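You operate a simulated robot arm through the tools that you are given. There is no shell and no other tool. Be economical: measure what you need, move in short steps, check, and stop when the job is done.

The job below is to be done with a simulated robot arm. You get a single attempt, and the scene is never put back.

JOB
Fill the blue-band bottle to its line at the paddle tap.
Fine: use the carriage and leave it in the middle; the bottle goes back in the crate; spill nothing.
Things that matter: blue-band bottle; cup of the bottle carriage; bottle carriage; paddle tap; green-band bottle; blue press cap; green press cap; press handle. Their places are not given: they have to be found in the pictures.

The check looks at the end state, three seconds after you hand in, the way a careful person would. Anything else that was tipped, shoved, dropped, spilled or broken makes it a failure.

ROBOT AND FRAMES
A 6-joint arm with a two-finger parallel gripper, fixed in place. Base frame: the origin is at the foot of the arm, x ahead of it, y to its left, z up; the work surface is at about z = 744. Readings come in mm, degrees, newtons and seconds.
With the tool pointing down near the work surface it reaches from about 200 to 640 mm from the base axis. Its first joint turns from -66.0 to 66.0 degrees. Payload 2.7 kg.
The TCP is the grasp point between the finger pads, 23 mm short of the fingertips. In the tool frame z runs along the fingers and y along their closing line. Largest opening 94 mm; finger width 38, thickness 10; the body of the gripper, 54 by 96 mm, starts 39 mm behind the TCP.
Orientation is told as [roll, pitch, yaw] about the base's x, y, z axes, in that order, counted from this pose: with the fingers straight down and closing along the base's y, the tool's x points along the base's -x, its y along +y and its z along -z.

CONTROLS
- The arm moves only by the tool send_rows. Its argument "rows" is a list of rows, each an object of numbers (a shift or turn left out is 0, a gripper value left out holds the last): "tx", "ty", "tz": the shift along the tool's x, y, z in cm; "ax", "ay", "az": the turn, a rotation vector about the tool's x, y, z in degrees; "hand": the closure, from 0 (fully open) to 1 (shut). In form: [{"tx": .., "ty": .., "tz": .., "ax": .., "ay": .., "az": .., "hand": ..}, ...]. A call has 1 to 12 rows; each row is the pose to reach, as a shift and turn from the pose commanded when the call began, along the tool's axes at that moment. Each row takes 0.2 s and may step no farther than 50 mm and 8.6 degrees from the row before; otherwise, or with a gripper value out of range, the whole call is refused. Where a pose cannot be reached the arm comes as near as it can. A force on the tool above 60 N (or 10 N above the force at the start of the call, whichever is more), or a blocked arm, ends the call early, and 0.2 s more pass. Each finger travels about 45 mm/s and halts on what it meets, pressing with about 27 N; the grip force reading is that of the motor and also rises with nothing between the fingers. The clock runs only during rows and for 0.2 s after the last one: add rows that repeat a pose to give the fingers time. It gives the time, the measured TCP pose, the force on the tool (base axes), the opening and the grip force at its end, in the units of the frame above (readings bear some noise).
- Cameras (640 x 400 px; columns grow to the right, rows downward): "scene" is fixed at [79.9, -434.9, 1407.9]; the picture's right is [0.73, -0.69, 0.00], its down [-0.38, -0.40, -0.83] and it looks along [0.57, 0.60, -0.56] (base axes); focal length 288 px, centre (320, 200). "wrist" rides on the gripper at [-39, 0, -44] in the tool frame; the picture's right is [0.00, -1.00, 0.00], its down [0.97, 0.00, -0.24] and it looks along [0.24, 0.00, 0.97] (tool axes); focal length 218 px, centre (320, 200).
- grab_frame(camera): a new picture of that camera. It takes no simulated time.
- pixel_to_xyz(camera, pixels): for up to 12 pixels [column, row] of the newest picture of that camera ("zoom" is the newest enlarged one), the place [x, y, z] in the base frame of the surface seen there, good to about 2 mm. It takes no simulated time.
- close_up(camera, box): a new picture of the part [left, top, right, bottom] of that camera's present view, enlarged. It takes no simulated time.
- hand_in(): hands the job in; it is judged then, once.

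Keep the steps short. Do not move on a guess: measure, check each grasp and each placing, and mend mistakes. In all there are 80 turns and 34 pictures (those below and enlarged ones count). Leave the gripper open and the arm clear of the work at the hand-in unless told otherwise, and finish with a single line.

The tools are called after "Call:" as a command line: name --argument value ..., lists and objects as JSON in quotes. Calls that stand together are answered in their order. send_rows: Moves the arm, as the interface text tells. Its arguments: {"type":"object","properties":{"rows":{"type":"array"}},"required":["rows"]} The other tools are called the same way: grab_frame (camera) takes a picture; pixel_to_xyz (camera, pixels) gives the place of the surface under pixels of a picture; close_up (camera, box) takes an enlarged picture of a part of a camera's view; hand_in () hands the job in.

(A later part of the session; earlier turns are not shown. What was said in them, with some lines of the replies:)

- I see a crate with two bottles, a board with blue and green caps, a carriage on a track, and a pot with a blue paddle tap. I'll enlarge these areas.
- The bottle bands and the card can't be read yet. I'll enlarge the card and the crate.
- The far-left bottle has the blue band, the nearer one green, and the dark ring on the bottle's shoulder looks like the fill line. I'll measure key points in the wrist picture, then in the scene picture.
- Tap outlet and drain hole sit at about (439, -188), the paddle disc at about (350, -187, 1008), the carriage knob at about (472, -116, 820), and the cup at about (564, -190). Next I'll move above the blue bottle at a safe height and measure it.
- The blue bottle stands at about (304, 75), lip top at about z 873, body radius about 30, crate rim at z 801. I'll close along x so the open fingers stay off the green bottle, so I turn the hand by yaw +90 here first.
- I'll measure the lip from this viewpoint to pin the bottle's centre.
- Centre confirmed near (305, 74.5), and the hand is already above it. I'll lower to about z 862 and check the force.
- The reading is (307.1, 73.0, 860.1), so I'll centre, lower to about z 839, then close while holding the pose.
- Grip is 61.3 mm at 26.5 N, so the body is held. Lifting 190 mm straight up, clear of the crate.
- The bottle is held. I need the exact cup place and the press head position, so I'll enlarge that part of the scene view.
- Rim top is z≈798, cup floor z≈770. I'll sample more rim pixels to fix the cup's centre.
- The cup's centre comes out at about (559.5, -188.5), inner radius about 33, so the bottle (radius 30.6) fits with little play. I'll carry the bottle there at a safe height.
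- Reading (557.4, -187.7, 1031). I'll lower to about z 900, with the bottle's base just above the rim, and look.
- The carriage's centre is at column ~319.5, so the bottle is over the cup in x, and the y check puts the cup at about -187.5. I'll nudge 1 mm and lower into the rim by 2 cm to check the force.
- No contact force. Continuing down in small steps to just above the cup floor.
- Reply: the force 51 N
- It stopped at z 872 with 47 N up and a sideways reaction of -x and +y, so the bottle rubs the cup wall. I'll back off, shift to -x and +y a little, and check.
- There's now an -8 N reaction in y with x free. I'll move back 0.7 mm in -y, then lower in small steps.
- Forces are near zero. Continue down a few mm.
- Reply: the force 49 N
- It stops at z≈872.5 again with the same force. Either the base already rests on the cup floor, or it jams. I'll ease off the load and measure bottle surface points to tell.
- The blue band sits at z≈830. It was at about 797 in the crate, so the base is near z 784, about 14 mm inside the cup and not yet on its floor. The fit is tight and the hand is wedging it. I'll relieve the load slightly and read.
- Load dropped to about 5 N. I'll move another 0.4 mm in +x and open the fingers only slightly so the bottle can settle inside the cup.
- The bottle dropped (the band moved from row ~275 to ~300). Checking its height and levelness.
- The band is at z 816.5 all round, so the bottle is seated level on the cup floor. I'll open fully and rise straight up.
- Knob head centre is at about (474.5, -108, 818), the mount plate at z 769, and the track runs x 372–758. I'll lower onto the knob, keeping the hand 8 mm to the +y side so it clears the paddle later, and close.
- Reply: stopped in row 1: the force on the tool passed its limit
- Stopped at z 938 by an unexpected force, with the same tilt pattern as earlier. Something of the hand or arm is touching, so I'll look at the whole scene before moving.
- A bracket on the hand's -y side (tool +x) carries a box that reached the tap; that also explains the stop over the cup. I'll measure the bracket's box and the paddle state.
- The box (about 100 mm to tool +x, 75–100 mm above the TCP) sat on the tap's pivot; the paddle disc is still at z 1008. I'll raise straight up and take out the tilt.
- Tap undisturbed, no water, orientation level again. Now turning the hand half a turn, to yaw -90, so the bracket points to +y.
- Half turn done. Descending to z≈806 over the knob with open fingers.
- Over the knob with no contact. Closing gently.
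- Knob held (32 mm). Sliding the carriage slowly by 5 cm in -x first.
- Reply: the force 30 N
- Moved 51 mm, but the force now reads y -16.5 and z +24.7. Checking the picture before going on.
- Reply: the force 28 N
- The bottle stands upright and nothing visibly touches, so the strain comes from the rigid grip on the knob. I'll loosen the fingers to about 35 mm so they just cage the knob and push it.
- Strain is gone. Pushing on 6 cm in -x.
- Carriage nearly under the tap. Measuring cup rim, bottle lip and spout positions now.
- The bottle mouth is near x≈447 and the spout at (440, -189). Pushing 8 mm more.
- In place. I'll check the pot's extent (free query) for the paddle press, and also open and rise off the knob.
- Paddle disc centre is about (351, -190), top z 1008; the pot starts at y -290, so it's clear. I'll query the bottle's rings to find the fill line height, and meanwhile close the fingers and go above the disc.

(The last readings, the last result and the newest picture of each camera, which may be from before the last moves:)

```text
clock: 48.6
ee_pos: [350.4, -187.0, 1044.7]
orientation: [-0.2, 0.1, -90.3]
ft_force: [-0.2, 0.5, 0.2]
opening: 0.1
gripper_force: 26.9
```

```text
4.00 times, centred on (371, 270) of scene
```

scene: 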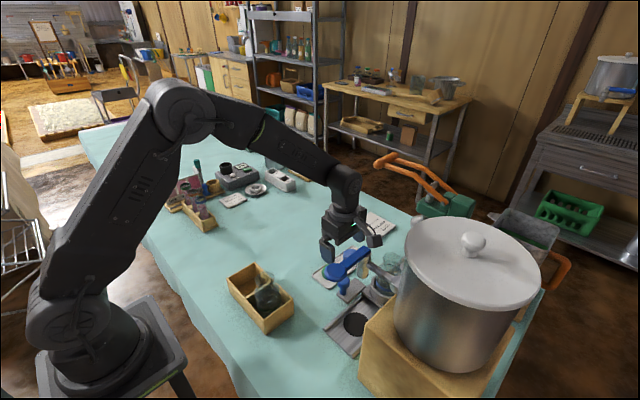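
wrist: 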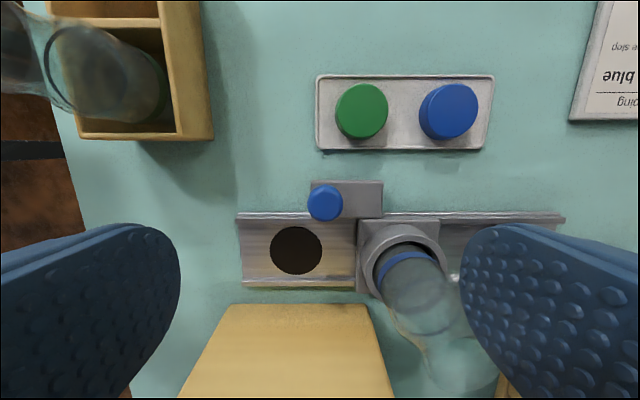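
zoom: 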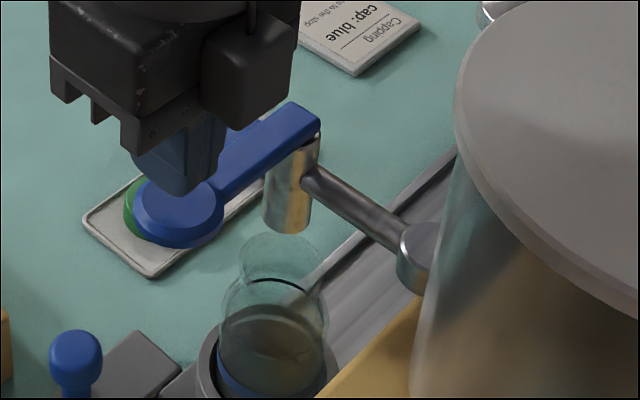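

The bottle's mouth is right under the spout. I'll find which ring is the fill line.

Call:
pixel_to_xyz --camera "zoom" --pixels '[[285, 279], [285, 281], [285, 283], [300, 285], [312, 290], [270, 280], [245, 287], [270, 350], [270, 356], [270, 360], [270, 364], [228, 330]]'

Call:
pixel_to_xyz --camera "zoom" --pixels '[[225, 300], [322, 315], [230, 290], [315, 295], [250, 270], [310, 275], [240, 275], [240, 248], [320, 252], [240, 395], [225, 380], [323, 335]]'

```text
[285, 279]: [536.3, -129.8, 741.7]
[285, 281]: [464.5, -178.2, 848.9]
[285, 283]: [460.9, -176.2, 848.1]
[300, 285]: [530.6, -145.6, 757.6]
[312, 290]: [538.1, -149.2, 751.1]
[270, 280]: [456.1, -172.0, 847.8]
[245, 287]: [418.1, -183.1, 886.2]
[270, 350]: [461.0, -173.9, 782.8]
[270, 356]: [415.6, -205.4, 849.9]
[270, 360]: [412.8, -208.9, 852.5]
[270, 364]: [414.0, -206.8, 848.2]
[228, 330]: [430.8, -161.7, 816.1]
```

```text
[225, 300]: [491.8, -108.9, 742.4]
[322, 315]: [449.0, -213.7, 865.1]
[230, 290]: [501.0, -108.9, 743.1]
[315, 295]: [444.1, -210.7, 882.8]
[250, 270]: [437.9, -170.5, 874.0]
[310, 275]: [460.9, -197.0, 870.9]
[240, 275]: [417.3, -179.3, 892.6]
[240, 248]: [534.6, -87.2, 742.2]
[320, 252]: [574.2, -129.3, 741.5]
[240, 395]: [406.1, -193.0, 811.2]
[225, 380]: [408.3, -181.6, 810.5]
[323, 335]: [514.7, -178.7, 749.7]
```

The fill line is the ring at z≈848 (its back and front arcs agree). I'll press the disc gently, about 5 mm past contact; time stands still between calls.

Call:
send_rows --rows '[{"tz": 0.8}, {"tz": 1.3}, {"tz": 1.6}, {"tz": 1.8}]'

```text
clock: 49.6
ee_pos: [349.8, -186.6, 1029.5]
orientation: [-0.2, 0.2, -90.3]
ft_force: [0.1, 0.3, 0.7]
opening: 0.0
gripper_force: 27.2
```

Not pressed yet (0.7 N). A few mm more.

Call:
send_rows --rows '[{"tz": 0.3}, {"tz": 0.6}]'

```text
clock: 50.2
ee_pos: [348.6, -187.0, 1023.4]
orientation: [-0.2, 0.1, -90.3]
ft_force: [-0.2, -1.2, 0.5]
opening: 0.2
gripper_force: 26.8
```

The tips are at about z 1000, below the disc's former top, with almost no force, so the paddle seems to be yielding. I need one picture to see.

Call:
close_up --camera "scene" --box '[326, 220, 416, 320]'

```text
4.00 times, centred on (371, 270) of scene
```

zoom: 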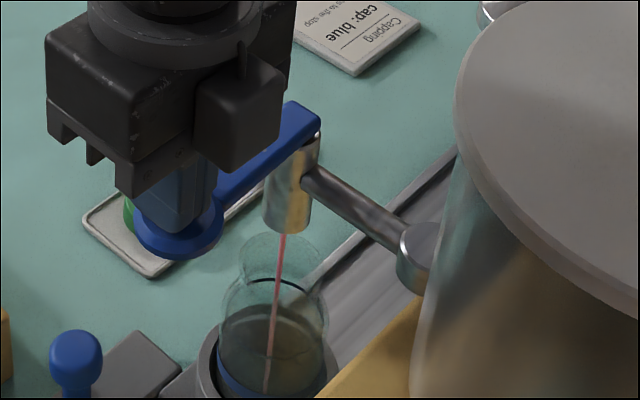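

A thin red stream runs cleanly into the bottle. I'll hold exactly this pose for 2.4 s and then measure the level with the clock frozen.

Call:
send_rows --rows '[{"tz": 0}, {"tz": 0}, {"tz": 0}, {"tz": 0}, {"tz": 0}, {"tz": 0}, {"tz": 0}, {"tz": 0}, {"tz": 0}, {"tz": 0}, {"tz": 0}, {"tz": 0}]'

Call:
close_up --camera "scene" --box '[351, 270, 411, 320]'

```text
clock: 52.8
ee_pos: [349.5, -186.6, 1022.8]
orientation: [-0.2, 0.1, -90.3]
ft_force: [-0.8, 0.1, 1.2]
opening: 0.0
gripper_force: 27.1
```

```text
8.00 times, centred on (381, 295) of scene
```

zoom: 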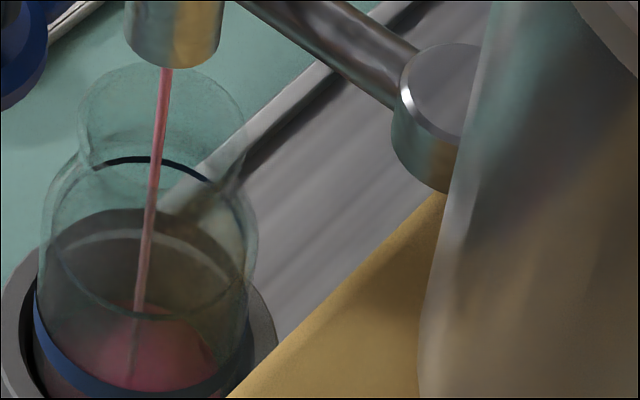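

Call:
pixel_to_xyz --camera "zoom" --pixels '[[110, 345], [175, 345], [155, 330], [120, 360], [180, 360], [160, 375], [100, 335], [200, 350], [120, 310], [165, 325], [140, 162], [185, 350]]'

```text
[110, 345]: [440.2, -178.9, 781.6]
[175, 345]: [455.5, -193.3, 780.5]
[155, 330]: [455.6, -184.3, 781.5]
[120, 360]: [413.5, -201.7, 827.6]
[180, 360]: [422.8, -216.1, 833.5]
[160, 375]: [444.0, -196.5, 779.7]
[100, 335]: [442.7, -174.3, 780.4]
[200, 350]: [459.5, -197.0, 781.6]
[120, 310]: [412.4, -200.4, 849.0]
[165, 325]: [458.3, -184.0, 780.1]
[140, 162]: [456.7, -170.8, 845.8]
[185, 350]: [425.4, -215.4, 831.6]
```

Level is z≈781 after about 2.9 s of flow, so roughly 3–4 mm/s with 67 mm to go. I'll hold for 5 × 2.6 s and then measure, which stays short of the line even at the faster estimate.

Call:
send_rows --rows '[{"tz": 0}, {"tz": 0}, {"tz": 0}, {"tz": 0}, {"tz": 0}, {"tz": 0}, {"tz": 0}, {"tz": 0}, {"tz": 0}, {"tz": 0}, {"tz": 0}, {"tz": 0}]'

Call:
send_rows --rows '[{"tz": 0}, {"tz": 0}, {"tz": 0}, {"tz": 0}, {"tz": 0}, {"tz": 0}, {"tz": 0}, {"tz": 0}, {"tz": 0}, {"tz": 0}, {"tz": 0}, {"tz": 0}]'

Call:
send_rows --rows '[{"tz": 0}, {"tz": 0}, {"tz": 0}, {"tz": 0}, {"tz": 0}, {"tz": 0}, {"tz": 0}, {"tz": 0}, {"tz": 0}, {"tz": 0}, {"tz": 0}, {"tz": 0}]'

Call:
send_rows --rows '[{"tz": 0}, {"tz": 0}, {"tz": 0}, {"tz": 0}, {"tz": 0}, {"tz": 0}, {"tz": 0}, {"tz": 0}, {"tz": 0}, {"tz": 0}, {"tz": 0}, {"tz": 0}]'

Call:
send_rows --rows '[{"tz": 0}, {"tz": 0}, {"tz": 0}, {"tz": 0}, {"tz": 0}, {"tz": 0}, {"tz": 0}, {"tz": 0}, {"tz": 0}, {"tz": 0}, {"tz": 0}, {"tz": 0}]'

Call:
close_up --camera "scene" --box '[351, 270, 411, 320]'

```text
clock: 55.4
ee_pos: [348.9, -186.1, 1023.4]
orientation: [-0.2, 0.1, -90.3]
ft_force: [0.2, -0.6, 1.3]
opening: 0.0
gripper_force: 26.9
```

```text
clock: 58.0
ee_pos: [350.4, -187.3, 1023.1]
orientation: [-0.2, 0.1, -90.3]
ft_force: [-0.2, -0.9, 1.1]
opening: 0.0
gripper_force: 26.9
```

```text
clock: 60.6
ee_pos: [349.7, -186.6, 1022.5]
orientation: [-0.2, 0.1, -90.4]
ft_force: [-1.0, -0.3, 0.2]
opening: 0.0
gripper_force: 27.7
```

```text
clock: 63.2
ee_pos: [348.8, -187.4, 1023.5]
orientation: [-0.2, 0.2, -90.3]
ft_force: [-0.5, -0.2, 0.2]
opening: 0.4
gripper_force: 27.2
```

```text
clock: 65.8
ee_pos: [348.9, -186.7, 1024.1]
orientation: [-0.1, 0.0, -90.3]
ft_force: [0.0, 0.4, 0.9]
opening: 0.0
gripper_force: 26.2
```

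```text
8.00 times, centred on (381, 295) of scene
```

zoom: 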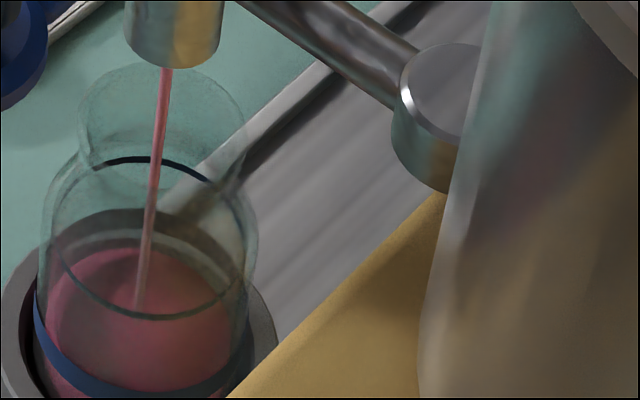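

Call:
pixel_to_xyz --camera "zoom" --pixels '[[110, 265], [125, 275], [110, 255], [160, 270], [180, 280], [120, 285], [165, 290], [190, 275], [90, 265], [150, 260], [200, 290], [170, 262]]'

Call:
pixel_to_xyz --camera "zoom" --pixels '[[120, 161], [140, 161], [180, 168], [200, 178], [110, 163], [130, 160], [170, 164], [192, 174], [120, 308], [160, 316], [180, 314], [85, 290]]'

```text
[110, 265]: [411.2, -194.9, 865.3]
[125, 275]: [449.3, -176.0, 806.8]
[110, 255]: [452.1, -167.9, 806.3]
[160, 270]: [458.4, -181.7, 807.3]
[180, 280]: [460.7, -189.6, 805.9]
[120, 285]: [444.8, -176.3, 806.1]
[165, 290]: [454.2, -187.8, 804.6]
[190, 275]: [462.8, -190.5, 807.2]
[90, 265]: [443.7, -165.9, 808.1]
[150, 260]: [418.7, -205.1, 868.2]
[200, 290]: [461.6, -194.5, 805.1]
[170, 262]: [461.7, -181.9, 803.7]
```

```text
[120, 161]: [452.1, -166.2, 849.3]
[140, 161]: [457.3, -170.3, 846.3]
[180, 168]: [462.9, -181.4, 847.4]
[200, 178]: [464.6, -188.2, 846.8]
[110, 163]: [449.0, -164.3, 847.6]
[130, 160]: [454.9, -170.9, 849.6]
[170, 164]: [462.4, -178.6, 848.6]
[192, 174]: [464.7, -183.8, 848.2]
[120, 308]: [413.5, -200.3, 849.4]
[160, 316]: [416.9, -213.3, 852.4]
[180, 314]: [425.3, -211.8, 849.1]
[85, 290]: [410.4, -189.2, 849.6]
```

The level is z≈806.1, so the rate is 1.95 mm/s; the line is at z≈848.2, about 21 s more allowing for the narrowing shoulder. I have used all pictures by my count, so from here I rely on measured positions and forces. Holding for 7 × 2.6 s.

Call:
send_rows --rows '[{"tz": 0}, {"tz": 0}, {"tz": 0}, {"tz": 0}, {"tz": 0}, {"tz": 0}, {"tz": 0}, {"tz": 0}, {"tz": 0}, {"tz": 0}, {"tz": 0}, {"tz": 0}]'

Call:
send_rows --rows '[{"tz": 0}, {"tz": 0}, {"tz": 0}, {"tz": 0}, {"tz": 0}, {"tz": 0}, {"tz": 0}, {"tz": 0}, {"tz": 0}, {"tz": 0}, {"tz": 0}, {"tz": 0}]'

Call:
send_rows --rows '[{"tz": 0}, {"tz": 0}, {"tz": 0}, {"tz": 0}, {"tz": 0}, {"tz": 0}, {"tz": 0}, {"tz": 0}, {"tz": 0}, {"tz": 0}, {"tz": 0}, {"tz": 0}]'

Call:
send_rows --rows '[{"tz": 0}, {"tz": 0}, {"tz": 0}, {"tz": 0}, {"tz": 0}, {"tz": 0}, {"tz": 0}, {"tz": 0}, {"tz": 0}, {"tz": 0}, {"tz": 0}, {"tz": 0}]'

Call:
send_rows --rows '[{"tz": 0}, {"tz": 0}, {"tz": 0}, {"tz": 0}, {"tz": 0}, {"tz": 0}, {"tz": 0}, {"tz": 0}, {"tz": 0}, {"tz": 0}, {"tz": 0}, {"tz": 0}]'

Call:
send_rows --rows '[{"tz": 0}, {"tz": 0}, {"tz": 0}, {"tz": 0}, {"tz": 0}, {"tz": 0}, {"tz": 0}, {"tz": 0}, {"tz": 0}, {"tz": 0}, {"tz": 0}, {"tz": 0}]'

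Call:
send_rows --rows '[{"tz": 0}, {"tz": 0}, {"tz": 0}, {"tz": 0}, {"tz": 0}, {"tz": 0}, {"tz": 0}, {"tz": 0}, {"tz": 0}, {"tz": 0}, {"tz": 0}, {"tz": 0}]'

Call:
close_up --camera "scene" --box '[351, 270, 411, 320]'

```text
clock: 68.4
ee_pos: [350.3, -187.8, 1023.1]
orientation: [-0.2, 0.0, -90.2]
ft_force: [-0.3, 0.5, 0.9]
opening: 0.0
gripper_force: 27.8
```

```text
clock: 71.0
ee_pos: [348.7, -186.8, 1024.5]
orientation: [-0.1, 0.1, -90.3]
ft_force: [0.4, 0.1, 0.3]
opening: 0.0
gripper_force: 27.0
```

```text
clock: 73.6
ee_pos: [347.6, -187.3, 1024.1]
orientation: [-0.2, 0.1, -90.3]
ft_force: [-0.4, -0.1, 0.6]
opening: 0.0
gripper_force: 27.8
```

```text
clock: 76.2
ee_pos: [349.4, -187.1, 1022.4]
orientation: [-0.2, 0.0, -90.4]
ft_force: [0.8, 0.0, 1.7]
opening: 0.0
gripper_force: 27.0
```

```text
clock: 78.8
ee_pos: [348.5, -187.7, 1023.0]
orientation: [-0.2, 0.1, -90.3]
ft_force: [0.3, -0.8, 0.3]
opening: 0.0
gripper_force: 27.2
```

```text
clock: 81.4
ee_pos: [349.3, -186.8, 1022.8]
orientation: [-0.2, 0.0, -90.3]
ft_force: [0.2, 0.4, 0.9]
opening: 0.0
gripper_force: 26.4
```

```text
clock: 84.0
ee_pos: [350.2, -185.7, 1022.6]
orientation: [-0.2, 0.1, -90.3]
ft_force: [-0.1, -0.6, -0.6]
opening: 0.0
gripper_force: 27.0
```

```text
refused: no pictures are left
```

No pictures left, as counted. Holding the last 2.6 s, plus one row, then raising off the paddle.

Call:
send_rows --rows '[{"tz": 0}, {"tz": 0}, {"tz": 0}, {"tz": 0}, {"tz": 0}, {"tz": 0}, {"tz": 0}, {"tz": 0}, {"tz": 0}, {"tz": 0}, {"tz": 0}, {"tz": 0}]'

Call:
send_rows --rows '[{"tz": 0}, {"tz": -2.5}, {"tz": -5}, {"tz": -6}, {"tz": -6}]'

```text
clock: 86.6
ee_pos: [348.8, -187.0, 1023.4]
orientation: [-0.1, 0.2, -90.4]
ft_force: [0.1, 0.1, 0.3]
opening: 0.1
gripper_force: 27.0
```

```text
clock: 87.8
ee_pos: [349.6, -188.3, 1083.7]
orientation: [-0.3, 0.1, -90.3]
ft_force: [-0.6, -0.4, 0.0]
opening: 0.1
gripper_force: 27.3
```

Flow stopped by releasing the paddle. Now back to the knob: shift to (356, -101) at height, opening the fingers to 54 mm.

Call:
send_rows --rows '[{"tx": 2, "ty": 0.2, "hand": 0.42}, {"tx": 4.5, "ty": 0.4, "hand": 0.42}, {"tx": 7, "ty": 0.6, "hand": 0.42}, {"tx": 8.7, "ty": 0.7, "hand": 0.42}, {"tx": 8.7, "ty": 0.7, "hand": 0.42}, {"tx": 8.7, "ty": 0.7, "hand": 0.42}]'

Call:
send_rows --rows '[{"tz": 4}, {"tz": 8}, {"tz": 12}, {"tz": 16}, {"tz": 20}, {"tz": 23}, {"tz": 25.5}, {"tz": 27}, {"tz": 27.6}, {"tz": 27.6}]'

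```text
clock: 89.2
ee_pos: [357.1, -100.2, 1085.0]
orientation: [-0.2, 0.1, -90.4]
ft_force: [0.0, -0.4, -1.3]
opening: 54.6
gripper_force: 0.1
```

```text
clock: 91.4
ee_pos: [356.2, -101.5, 808.6]
orientation: [-0.3, 0.2, -90.3]
ft_force: [-0.5, 0.7, 0.6]
opening: 54.7
gripper_force: 0.1
```

Caging the knob at about 35 mm and pushing slowly in +x.

Call:
send_rows --rows '[{"hand": 0.55}, {"hand": 0.63}, {"hand": 0.63}, {"hand": 0.63}]'

Call:
send_rows --rows '[{"ty": 0.1}, {"ty": 0.25}, {"ty": 0.5}, {"ty": 0.9}, {"ty": 1.4}, {"ty": 1.9}, {"ty": 2.4}, {"ty": 2.9}, {"ty": 3.3}, {"ty": 3.6}, {"ty": 3.8}, {"ty": 3.9}]'

```text
clock: 92.4
ee_pos: [353.9, -100.4, 808.5]
orientation: [-0.3, 0.1, -90.3]
ft_force: [-0.4, 1.4, 0.0]
opening: 34.6
gripper_force: 0.1
```

```text
clock: 95.0
ee_pos: [396.3, -100.1, 806.1]
orientation: [-0.2, 0.2, -90.3]
ft_force: [-0.9, 0.2, -0.3]
opening: 35.3
gripper_force: 0.1
```

Moving freely. Two more slow pushes.

Call:
send_rows --rows '[{"ty": 0.1}, {"ty": 0.25}, {"ty": 0.5}, {"ty": 0.9}, {"ty": 1.4}, {"ty": 1.9}, {"ty": 2.4}, {"ty": 2.9}, {"ty": 3.3}, {"ty": 3.6}, {"ty": 3.8}, {"ty": 3.9}]'

Call:
send_rows --rows '[{"ty": 0.1}, {"ty": 0.25}, {"ty": 0.5}, {"ty": 0.9}, {"ty": 1.4}, {"ty": 1.9}, {"ty": 2.4}, {"ty": 2.9}, {"ty": 3.3}, {"ty": 3.6}, {"ty": 3.8}, {"ty": 3.9}]'

Call:
send_rows --rows '[{"ty": 0}]'

Call:
send_rows --rows '[{"ty": 0}]'

Call:
send_rows --rows '[{"ty": 0}]'

```text
clock: 97.6
ee_pos: [434.7, -100.5, 807.1]
orientation: [-0.3, 0.0, -90.3]
ft_force: [-1.3, -0.3, 0.3]
opening: 35.0
gripper_force: 0.4
```

```text
clock: 100.2
ee_pos: [473.8, -100.3, 805.2]
orientation: [-0.1, 0.1, -90.2]
ft_force: [-0.3, 0.0, 0.4]
opening: 35.0
gripper_force: 0.0
```

```text
clock: 100.6
ee_pos: [472.6, -101.4, 804.2]
orientation: [-0.2, 0.0, -90.2]
ft_force: [-0.1, -0.9, -0.1]
opening: 34.8
gripper_force: 0.1
```

```text
clock: 101.0
ee_pos: [473.5, -100.6, 805.7]
orientation: [-0.2, 0.1, -90.3]
ft_force: [-0.3, 0.4, -0.2]
opening: 34.8
gripper_force: 0.1
```

```text
clock: 101.4
ee_pos: [473.1, -101.7, 805.8]
orientation: [-0.2, 0.1, -90.3]
ft_force: [0.2, -0.2, -0.6]
opening: 34.9
gripper_force: 0.0
```

TCP mean is 473.2, so the knob is near 471.7; its start was 474.4. Pushing 2.7 mm more, stepping back 1.5 mm, opening, and rising.

Call:
send_rows --rows '[{"ty": 0.1}, {"ty": 0.2}, {"ty": 0.27}, {"ty": 0.27}, {"ty": 0.12, "hand": 0.63}, {"ty": 0.12, "hand": 0.5}, {"ty": 0.12, "hand": 0.42}, {"ty": 0.12, "hand": 0.42}]'

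Call:
send_rows --rows '[{"tz": -2}, {"tz": -6}, {"tz": -10.5}, {"tz": -15}, {"tz": -18.5}, {"tz": -21}, {"tz": -22, "hand": 0}, {"tz": -22, "hand": 0}, {"tz": -22, "hand": 0}]'

```text
clock: 103.2
ee_pos: [475.0, -101.5, 807.4]
orientation: [-0.2, 0.2, -90.3]
ft_force: [-0.5, 0.4, -0.2]
opening: 54.4
gripper_force: 0.1
```

```text
clock: 105.2
ee_pos: [476.6, -102.4, 1026.5]
orientation: [-0.1, 0.1, -90.2]
ft_force: [0.4, 0.2, 0.0]
opening: 94.0
gripper_force: 0.0
```

Moving diagonally to above the bottle in the cup, (558.8, -187.8), fingers fully open.

Call:
send_rows --rows '[{"ty": 2.8, "tx": -1.5}, {"ty": 5.6, "tx": -4.2}, {"ty": 7.6, "tx": -7}, {"ty": 8.4, "tx": -8.65}, {"ty": 8.4, "tx": -8.65}]'

Call:
send_rows --rows '[{"tz": 0}]'

Call:
send_rows --rows '[{"tz": 0}]'

Call:
send_rows --rows '[{"tz": 0}]'

```text
clock: 106.4
ee_pos: [558.4, -188.7, 1027.2]
orientation: [-0.2, 0.1, -90.4]
ft_force: [0.0, 1.1, -0.6]
opening: 93.9
gripper_force: 0.2
```

```text
clock: 106.8
ee_pos: [557.0, -190.5, 1028.4]
orientation: [-0.2, 0.0, -90.4]
ft_force: [-0.1, -0.2, 0.2]
opening: 93.8
gripper_force: 0.1
```

```text
clock: 107.2
ee_pos: [557.8, -188.6, 1027.7]
orientation: [-0.3, 0.1, -90.3]
ft_force: [-0.5, -0.7, -0.2]
opening: 94.1
gripper_force: 0.1
```

```text
clock: 107.6
ee_pos: [557.9, -189.8, 1027.5]
orientation: [-0.1, 0.1, -90.3]
ft_force: [-0.5, -0.5, 0.2]
opening: 93.8
gripper_force: 0.0
```

Mean (557.8, -189.4, 1027.7). Correcting about 1 mm and lowering around the bottle to z≈862.

Call:
send_rows --rows '[{"tx": 0.14, "ty": 0.08, "tz": 3.5}, {"tx": 0.14, "ty": 0.08, "tz": 7}, {"tx": 0.14, "ty": 0.08, "tz": 10}, {"tx": 0.14, "ty": 0.08, "tz": 12.5}, {"tx": 0.14, "ty": 0.08, "tz": 14.5}, {"tx": 0.14, "ty": 0.08, "tz": 15.8}, {"tx": 0.14, "ty": 0.08, "tz": 16.6}, {"tx": 0.14, "ty": 0.08, "tz": 16.6}]'

```text
clock: 109.4
ee_pos: [560.1, -185.8, 859.5]
orientation: [-0.2, 0.2, -90.2]
ft_force: [-0.4, 0.3, 0.6]
opening: 94.2
gripper_force: 0.0
```

No contact. Closing gently on the body.

Call:
send_rows --rows '[{"hand": 0.2}, {"hand": 0.28}, {"hand": 0.33}, {"hand": 0.4}, {"hand": 0.6}, {"hand": 0.6}, {"hand": 0.6}]'

```text
clock: 111.0
ee_pos: [559.6, -185.3, 860.5]
orientation: [-0.2, 0.1, -90.3]
ft_force: [-2.0, 0.0, 0.7]
opening: 61.4
gripper_force: 27.4
```

Same 61.4 mm grip as before. Lifting slowly out of the cup.

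Call:
send_rows --rows '[{"tz": -0.3}, {"tz": -0.8}, {"tz": -1.5}, {"tz": -2.4}, {"tz": -3.5}, {"tz": -4.7}, {"tz": -5.9}, {"tz": -7.1}, {"tz": -8.2}, {"tz": -9.1}, {"tz": -9.7}, {"tz": -10}]'

Call:
send_rows --rows '[{"tz": -0.3}, {"tz": -0.8}, {"tz": -1.6}, {"tz": -2.6}, {"tz": -3.8}, {"tz": -5}, {"tz": -6}, {"tz": -7}, {"tz": -7.6}, {"tz": -8}, {"tz": -8}]'

```text
clock: 113.6
ee_pos: [559.9, -185.6, 958.0]
orientation: [-0.2, 0.1, -90.3]
ft_force: [0.2, -0.5, -4.0]
opening: 61.2
gripper_force: 26.9
```

```text
clock: 116.0
ee_pos: [560.6, -187.7, 1040.9]
orientation: [-0.1, 0.1, -90.3]
ft_force: [-0.1, 0.2, -3.1]
opening: 61.1
gripper_force: 26.8
```

Weight rose by about 2 N, matching the fill. Carrying the bottle gently to above its crate compartment in two smooth legs.

Call:
send_rows --rows '[{"tx": 0.26, "ty": -0.26}, {"tx": 0.91, "ty": -0.9}, {"tx": 1.95, "ty": -1.92}, {"tx": 3.25, "ty": -3.2}, {"tx": 4.68, "ty": -4.61}, {"tx": 6.24, "ty": -6.14}, {"tx": 7.8, "ty": -7.68}, {"tx": 9.36, "ty": -9.22}, {"tx": 10.66, "ty": -10.5}, {"tx": 11.83, "ty": -11.65}, {"tx": 12.6, "ty": -12.4}, {"tx": 13.0, "ty": -12.8}]'

Call:
send_rows --rows '[{"tx": 0.26, "ty": -0.26}, {"tx": 0.91, "ty": -0.9}, {"tx": 1.95, "ty": -1.92}, {"tx": 3.25, "ty": -3.2}, {"tx": 4.68, "ty": -4.61}, {"tx": 6.24, "ty": -6.14}, {"tx": 7.8, "ty": -7.68}, {"tx": 9.36, "ty": -9.22}, {"tx": 10.66, "ty": -10.5}, {"tx": 11.83, "ty": -11.65}, {"tx": 12.6, "ty": -12.4}, {"tx": 13.0, "ty": -12.8}]'

Call:
send_rows --rows '[{"tz": 0}]'

Call:
send_rows --rows '[{"tz": 0}]'

Call:
send_rows --rows '[{"tz": 0}]'

```text
clock: 118.6
ee_pos: [433.4, -56.3, 1040.6]
orientation: [-0.2, 0.0, -90.3]
ft_force: [-0.1, -0.3, -3.6]
opening: 61.2
gripper_force: 26.8
```

```text
clock: 121.2
ee_pos: [305.4, 75.3, 1041.1]
orientation: [-0.1, 0.1, -90.3]
ft_force: [0.3, -0.2, -3.4]
opening: 61.1
gripper_force: 27.3
```

```text
clock: 121.6
ee_pos: [305.8, 75.0, 1041.3]
orientation: [-0.2, 0.1, -90.3]
ft_force: [0.2, -0.1, -2.9]
opening: 61.0
gripper_force: 27.1
```

```text
clock: 122.0
ee_pos: [306.3, 75.4, 1040.8]
orientation: [-0.2, 0.1, -90.3]
ft_force: [0.7, -0.9, -3.5]
opening: 61.0
gripper_force: 26.6
```

```text
clock: 122.4
ee_pos: [305.3, 75.2, 1040.5]
orientation: [-0.2, 0.1, -90.3]
ft_force: [0.0, 0.4, -4.2]
opening: 61.3
gripper_force: 27.4
```

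Exactly over the compartment (305.7, 75.2). Lowering to base just above the rim, then on into the compartment.

Call:
send_rows --rows '[{"tz": 0.3}, {"tz": 1}, {"tz": 2.2}, {"tz": 3.6}, {"tz": 5.2}, {"tz": 6.9}, {"tz": 8.6}, {"tz": 10.2}, {"tz": 11.5}, {"tz": 12.4}, {"tz": 13}, {"tz": 13}]'

Call:
send_rows --rows '[{"tz": 0.3}, {"tz": 0.8}, {"tz": 1.3}, {"tz": 1.8}, {"tz": 2.3}, {"tz": 2.8}, {"tz": 3.3}, {"tz": 3.8}, {"tz": 4.2}, {"tz": 4.5}, {"tz": 4.5}]'

```text
clock: 125.0
ee_pos: [306.0, 74.2, 911.5]
orientation: [-0.2, 0.1, -90.5]
ft_force: [-0.6, 0.2, -3.5]
opening: 60.7
gripper_force: 27.2
```

```text
clock: 127.4
ee_pos: [303.7, 75.5, 865.6]
orientation: [-0.2, 0.1, -90.3]
ft_force: [0.5, -0.3, -3.3]
opening: 61.3
gripper_force: 27.1
```

The base is now about 25 mm inside the compartment with no contact. Lowering the rest in small steps.

Call:
send_rows --rows '[{"tz": 0.4}, {"tz": 0.8}, {"tz": 1.2}, {"tz": 1.6}, {"tz": 2.0}, {"tz": 2.2}, {"tz": 2.2}]'

Call:
send_rows --rows '[{"tz": 0.1}, {"tz": 0.2}, {"tz": 0.3}, {"tz": 0.3}]'

```text
clock: 129.0
ee_pos: [304.8, 76.0, 844.8]
orientation: [-0.3, 0.0, -90.3]
ft_force: [-0.8, -0.3, -3.3]
opening: 61.0
gripper_force: 26.4
```

```text
clock: 130.0
ee_pos: [304.8, 75.3, 841.5]
orientation: [-0.1, 0.2, -90.4]
ft_force: [0.9, 0.3, -3.8]
opening: 61.0
gripper_force: 27.0
```

Still hanging at z 841. One or two mm at a time until the force shows it standing.

Call:
send_rows --rows '[{"tz": 0.05}, {"tz": 0.1}, {"tz": 0.1}]'

Call:
send_rows --rows '[{"tz": 0.05}, {"tz": 0.1}, {"tz": 0.1}]'

```text
clock: 130.8
ee_pos: [304.8, 75.8, 840.1]
orientation: [-0.1, 0.1, -90.3]
ft_force: [-6.2, 4.4, 18.2]
opening: 61.2
gripper_force: 27.0
```

```text
clock: 131.6
ee_pos: [304.5, 75.2, 839.6]
orientation: [-0.1, 0.1, -90.4]
ft_force: [-4.1, -6.1, 34.0]
opening: 61.4
gripper_force: 27.2
```

It stands on the crate floor at z 840. I'll ease up 1.3 mm to take off the load, then open slowly.

Call:
send_rows --rows '[{"tz": -0.1}, {"tz": -0.13}, {"tz": -0.13}]'

Call:
send_rows --rows '[{"hand": 0.33}, {"hand": 0.3}, {"hand": 0.25}, {"hand": 0.15}, {"hand": 0}, {"hand": 0}, {"hand": 0}, {"hand": 0}]'

```text
clock: 132.4
ee_pos: [304.3, 74.8, 839.8]
orientation: [-0.4, 0.2, -90.3]
ft_force: [1.7, -0.2, 1.4]
opening: 61.3
gripper_force: 27.0
```

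```text
clock: 134.2
ee_pos: [303.5, 75.8, 840.0]
orientation: [-0.2, 0.0, -90.3]
ft_force: [-0.2, 0.2, 0.7]
opening: 94.2
gripper_force: 0.1
```

Bottle released, no load. Rising straight up and clear.

Call:
send_rows --rows '[{"tz": -1}, {"tz": -3}, {"tz": -6}, {"tz": -10}, {"tz": -14}, {"tz": -18}, {"tz": -22}, {"tz": -26}, {"tz": -29}, {"tz": -30}, {"tz": -30}]'

```text
clock: 136.6
ee_pos: [305.8, 76.0, 1140.7]
orientation: [-0.2, 0.1, -90.3]
ft_force: [-0.7, 0.5, -0.7]
opening: 94.0
gripper_force: 0.0
```

The arm is clear at z 1141 with the gripper open. The bottle is back in its crate and the carriage is back at its starting place in the middle. Handing in.

Call:
hand_in

```text
The job is handed in.
```

I filled the blue-band bottle at the paddle tap, put it back in its crate and left the carriage in the middle, but I had no pictures left to check the final level, the tap closing or spills; the level was timed from the measured flow rate.
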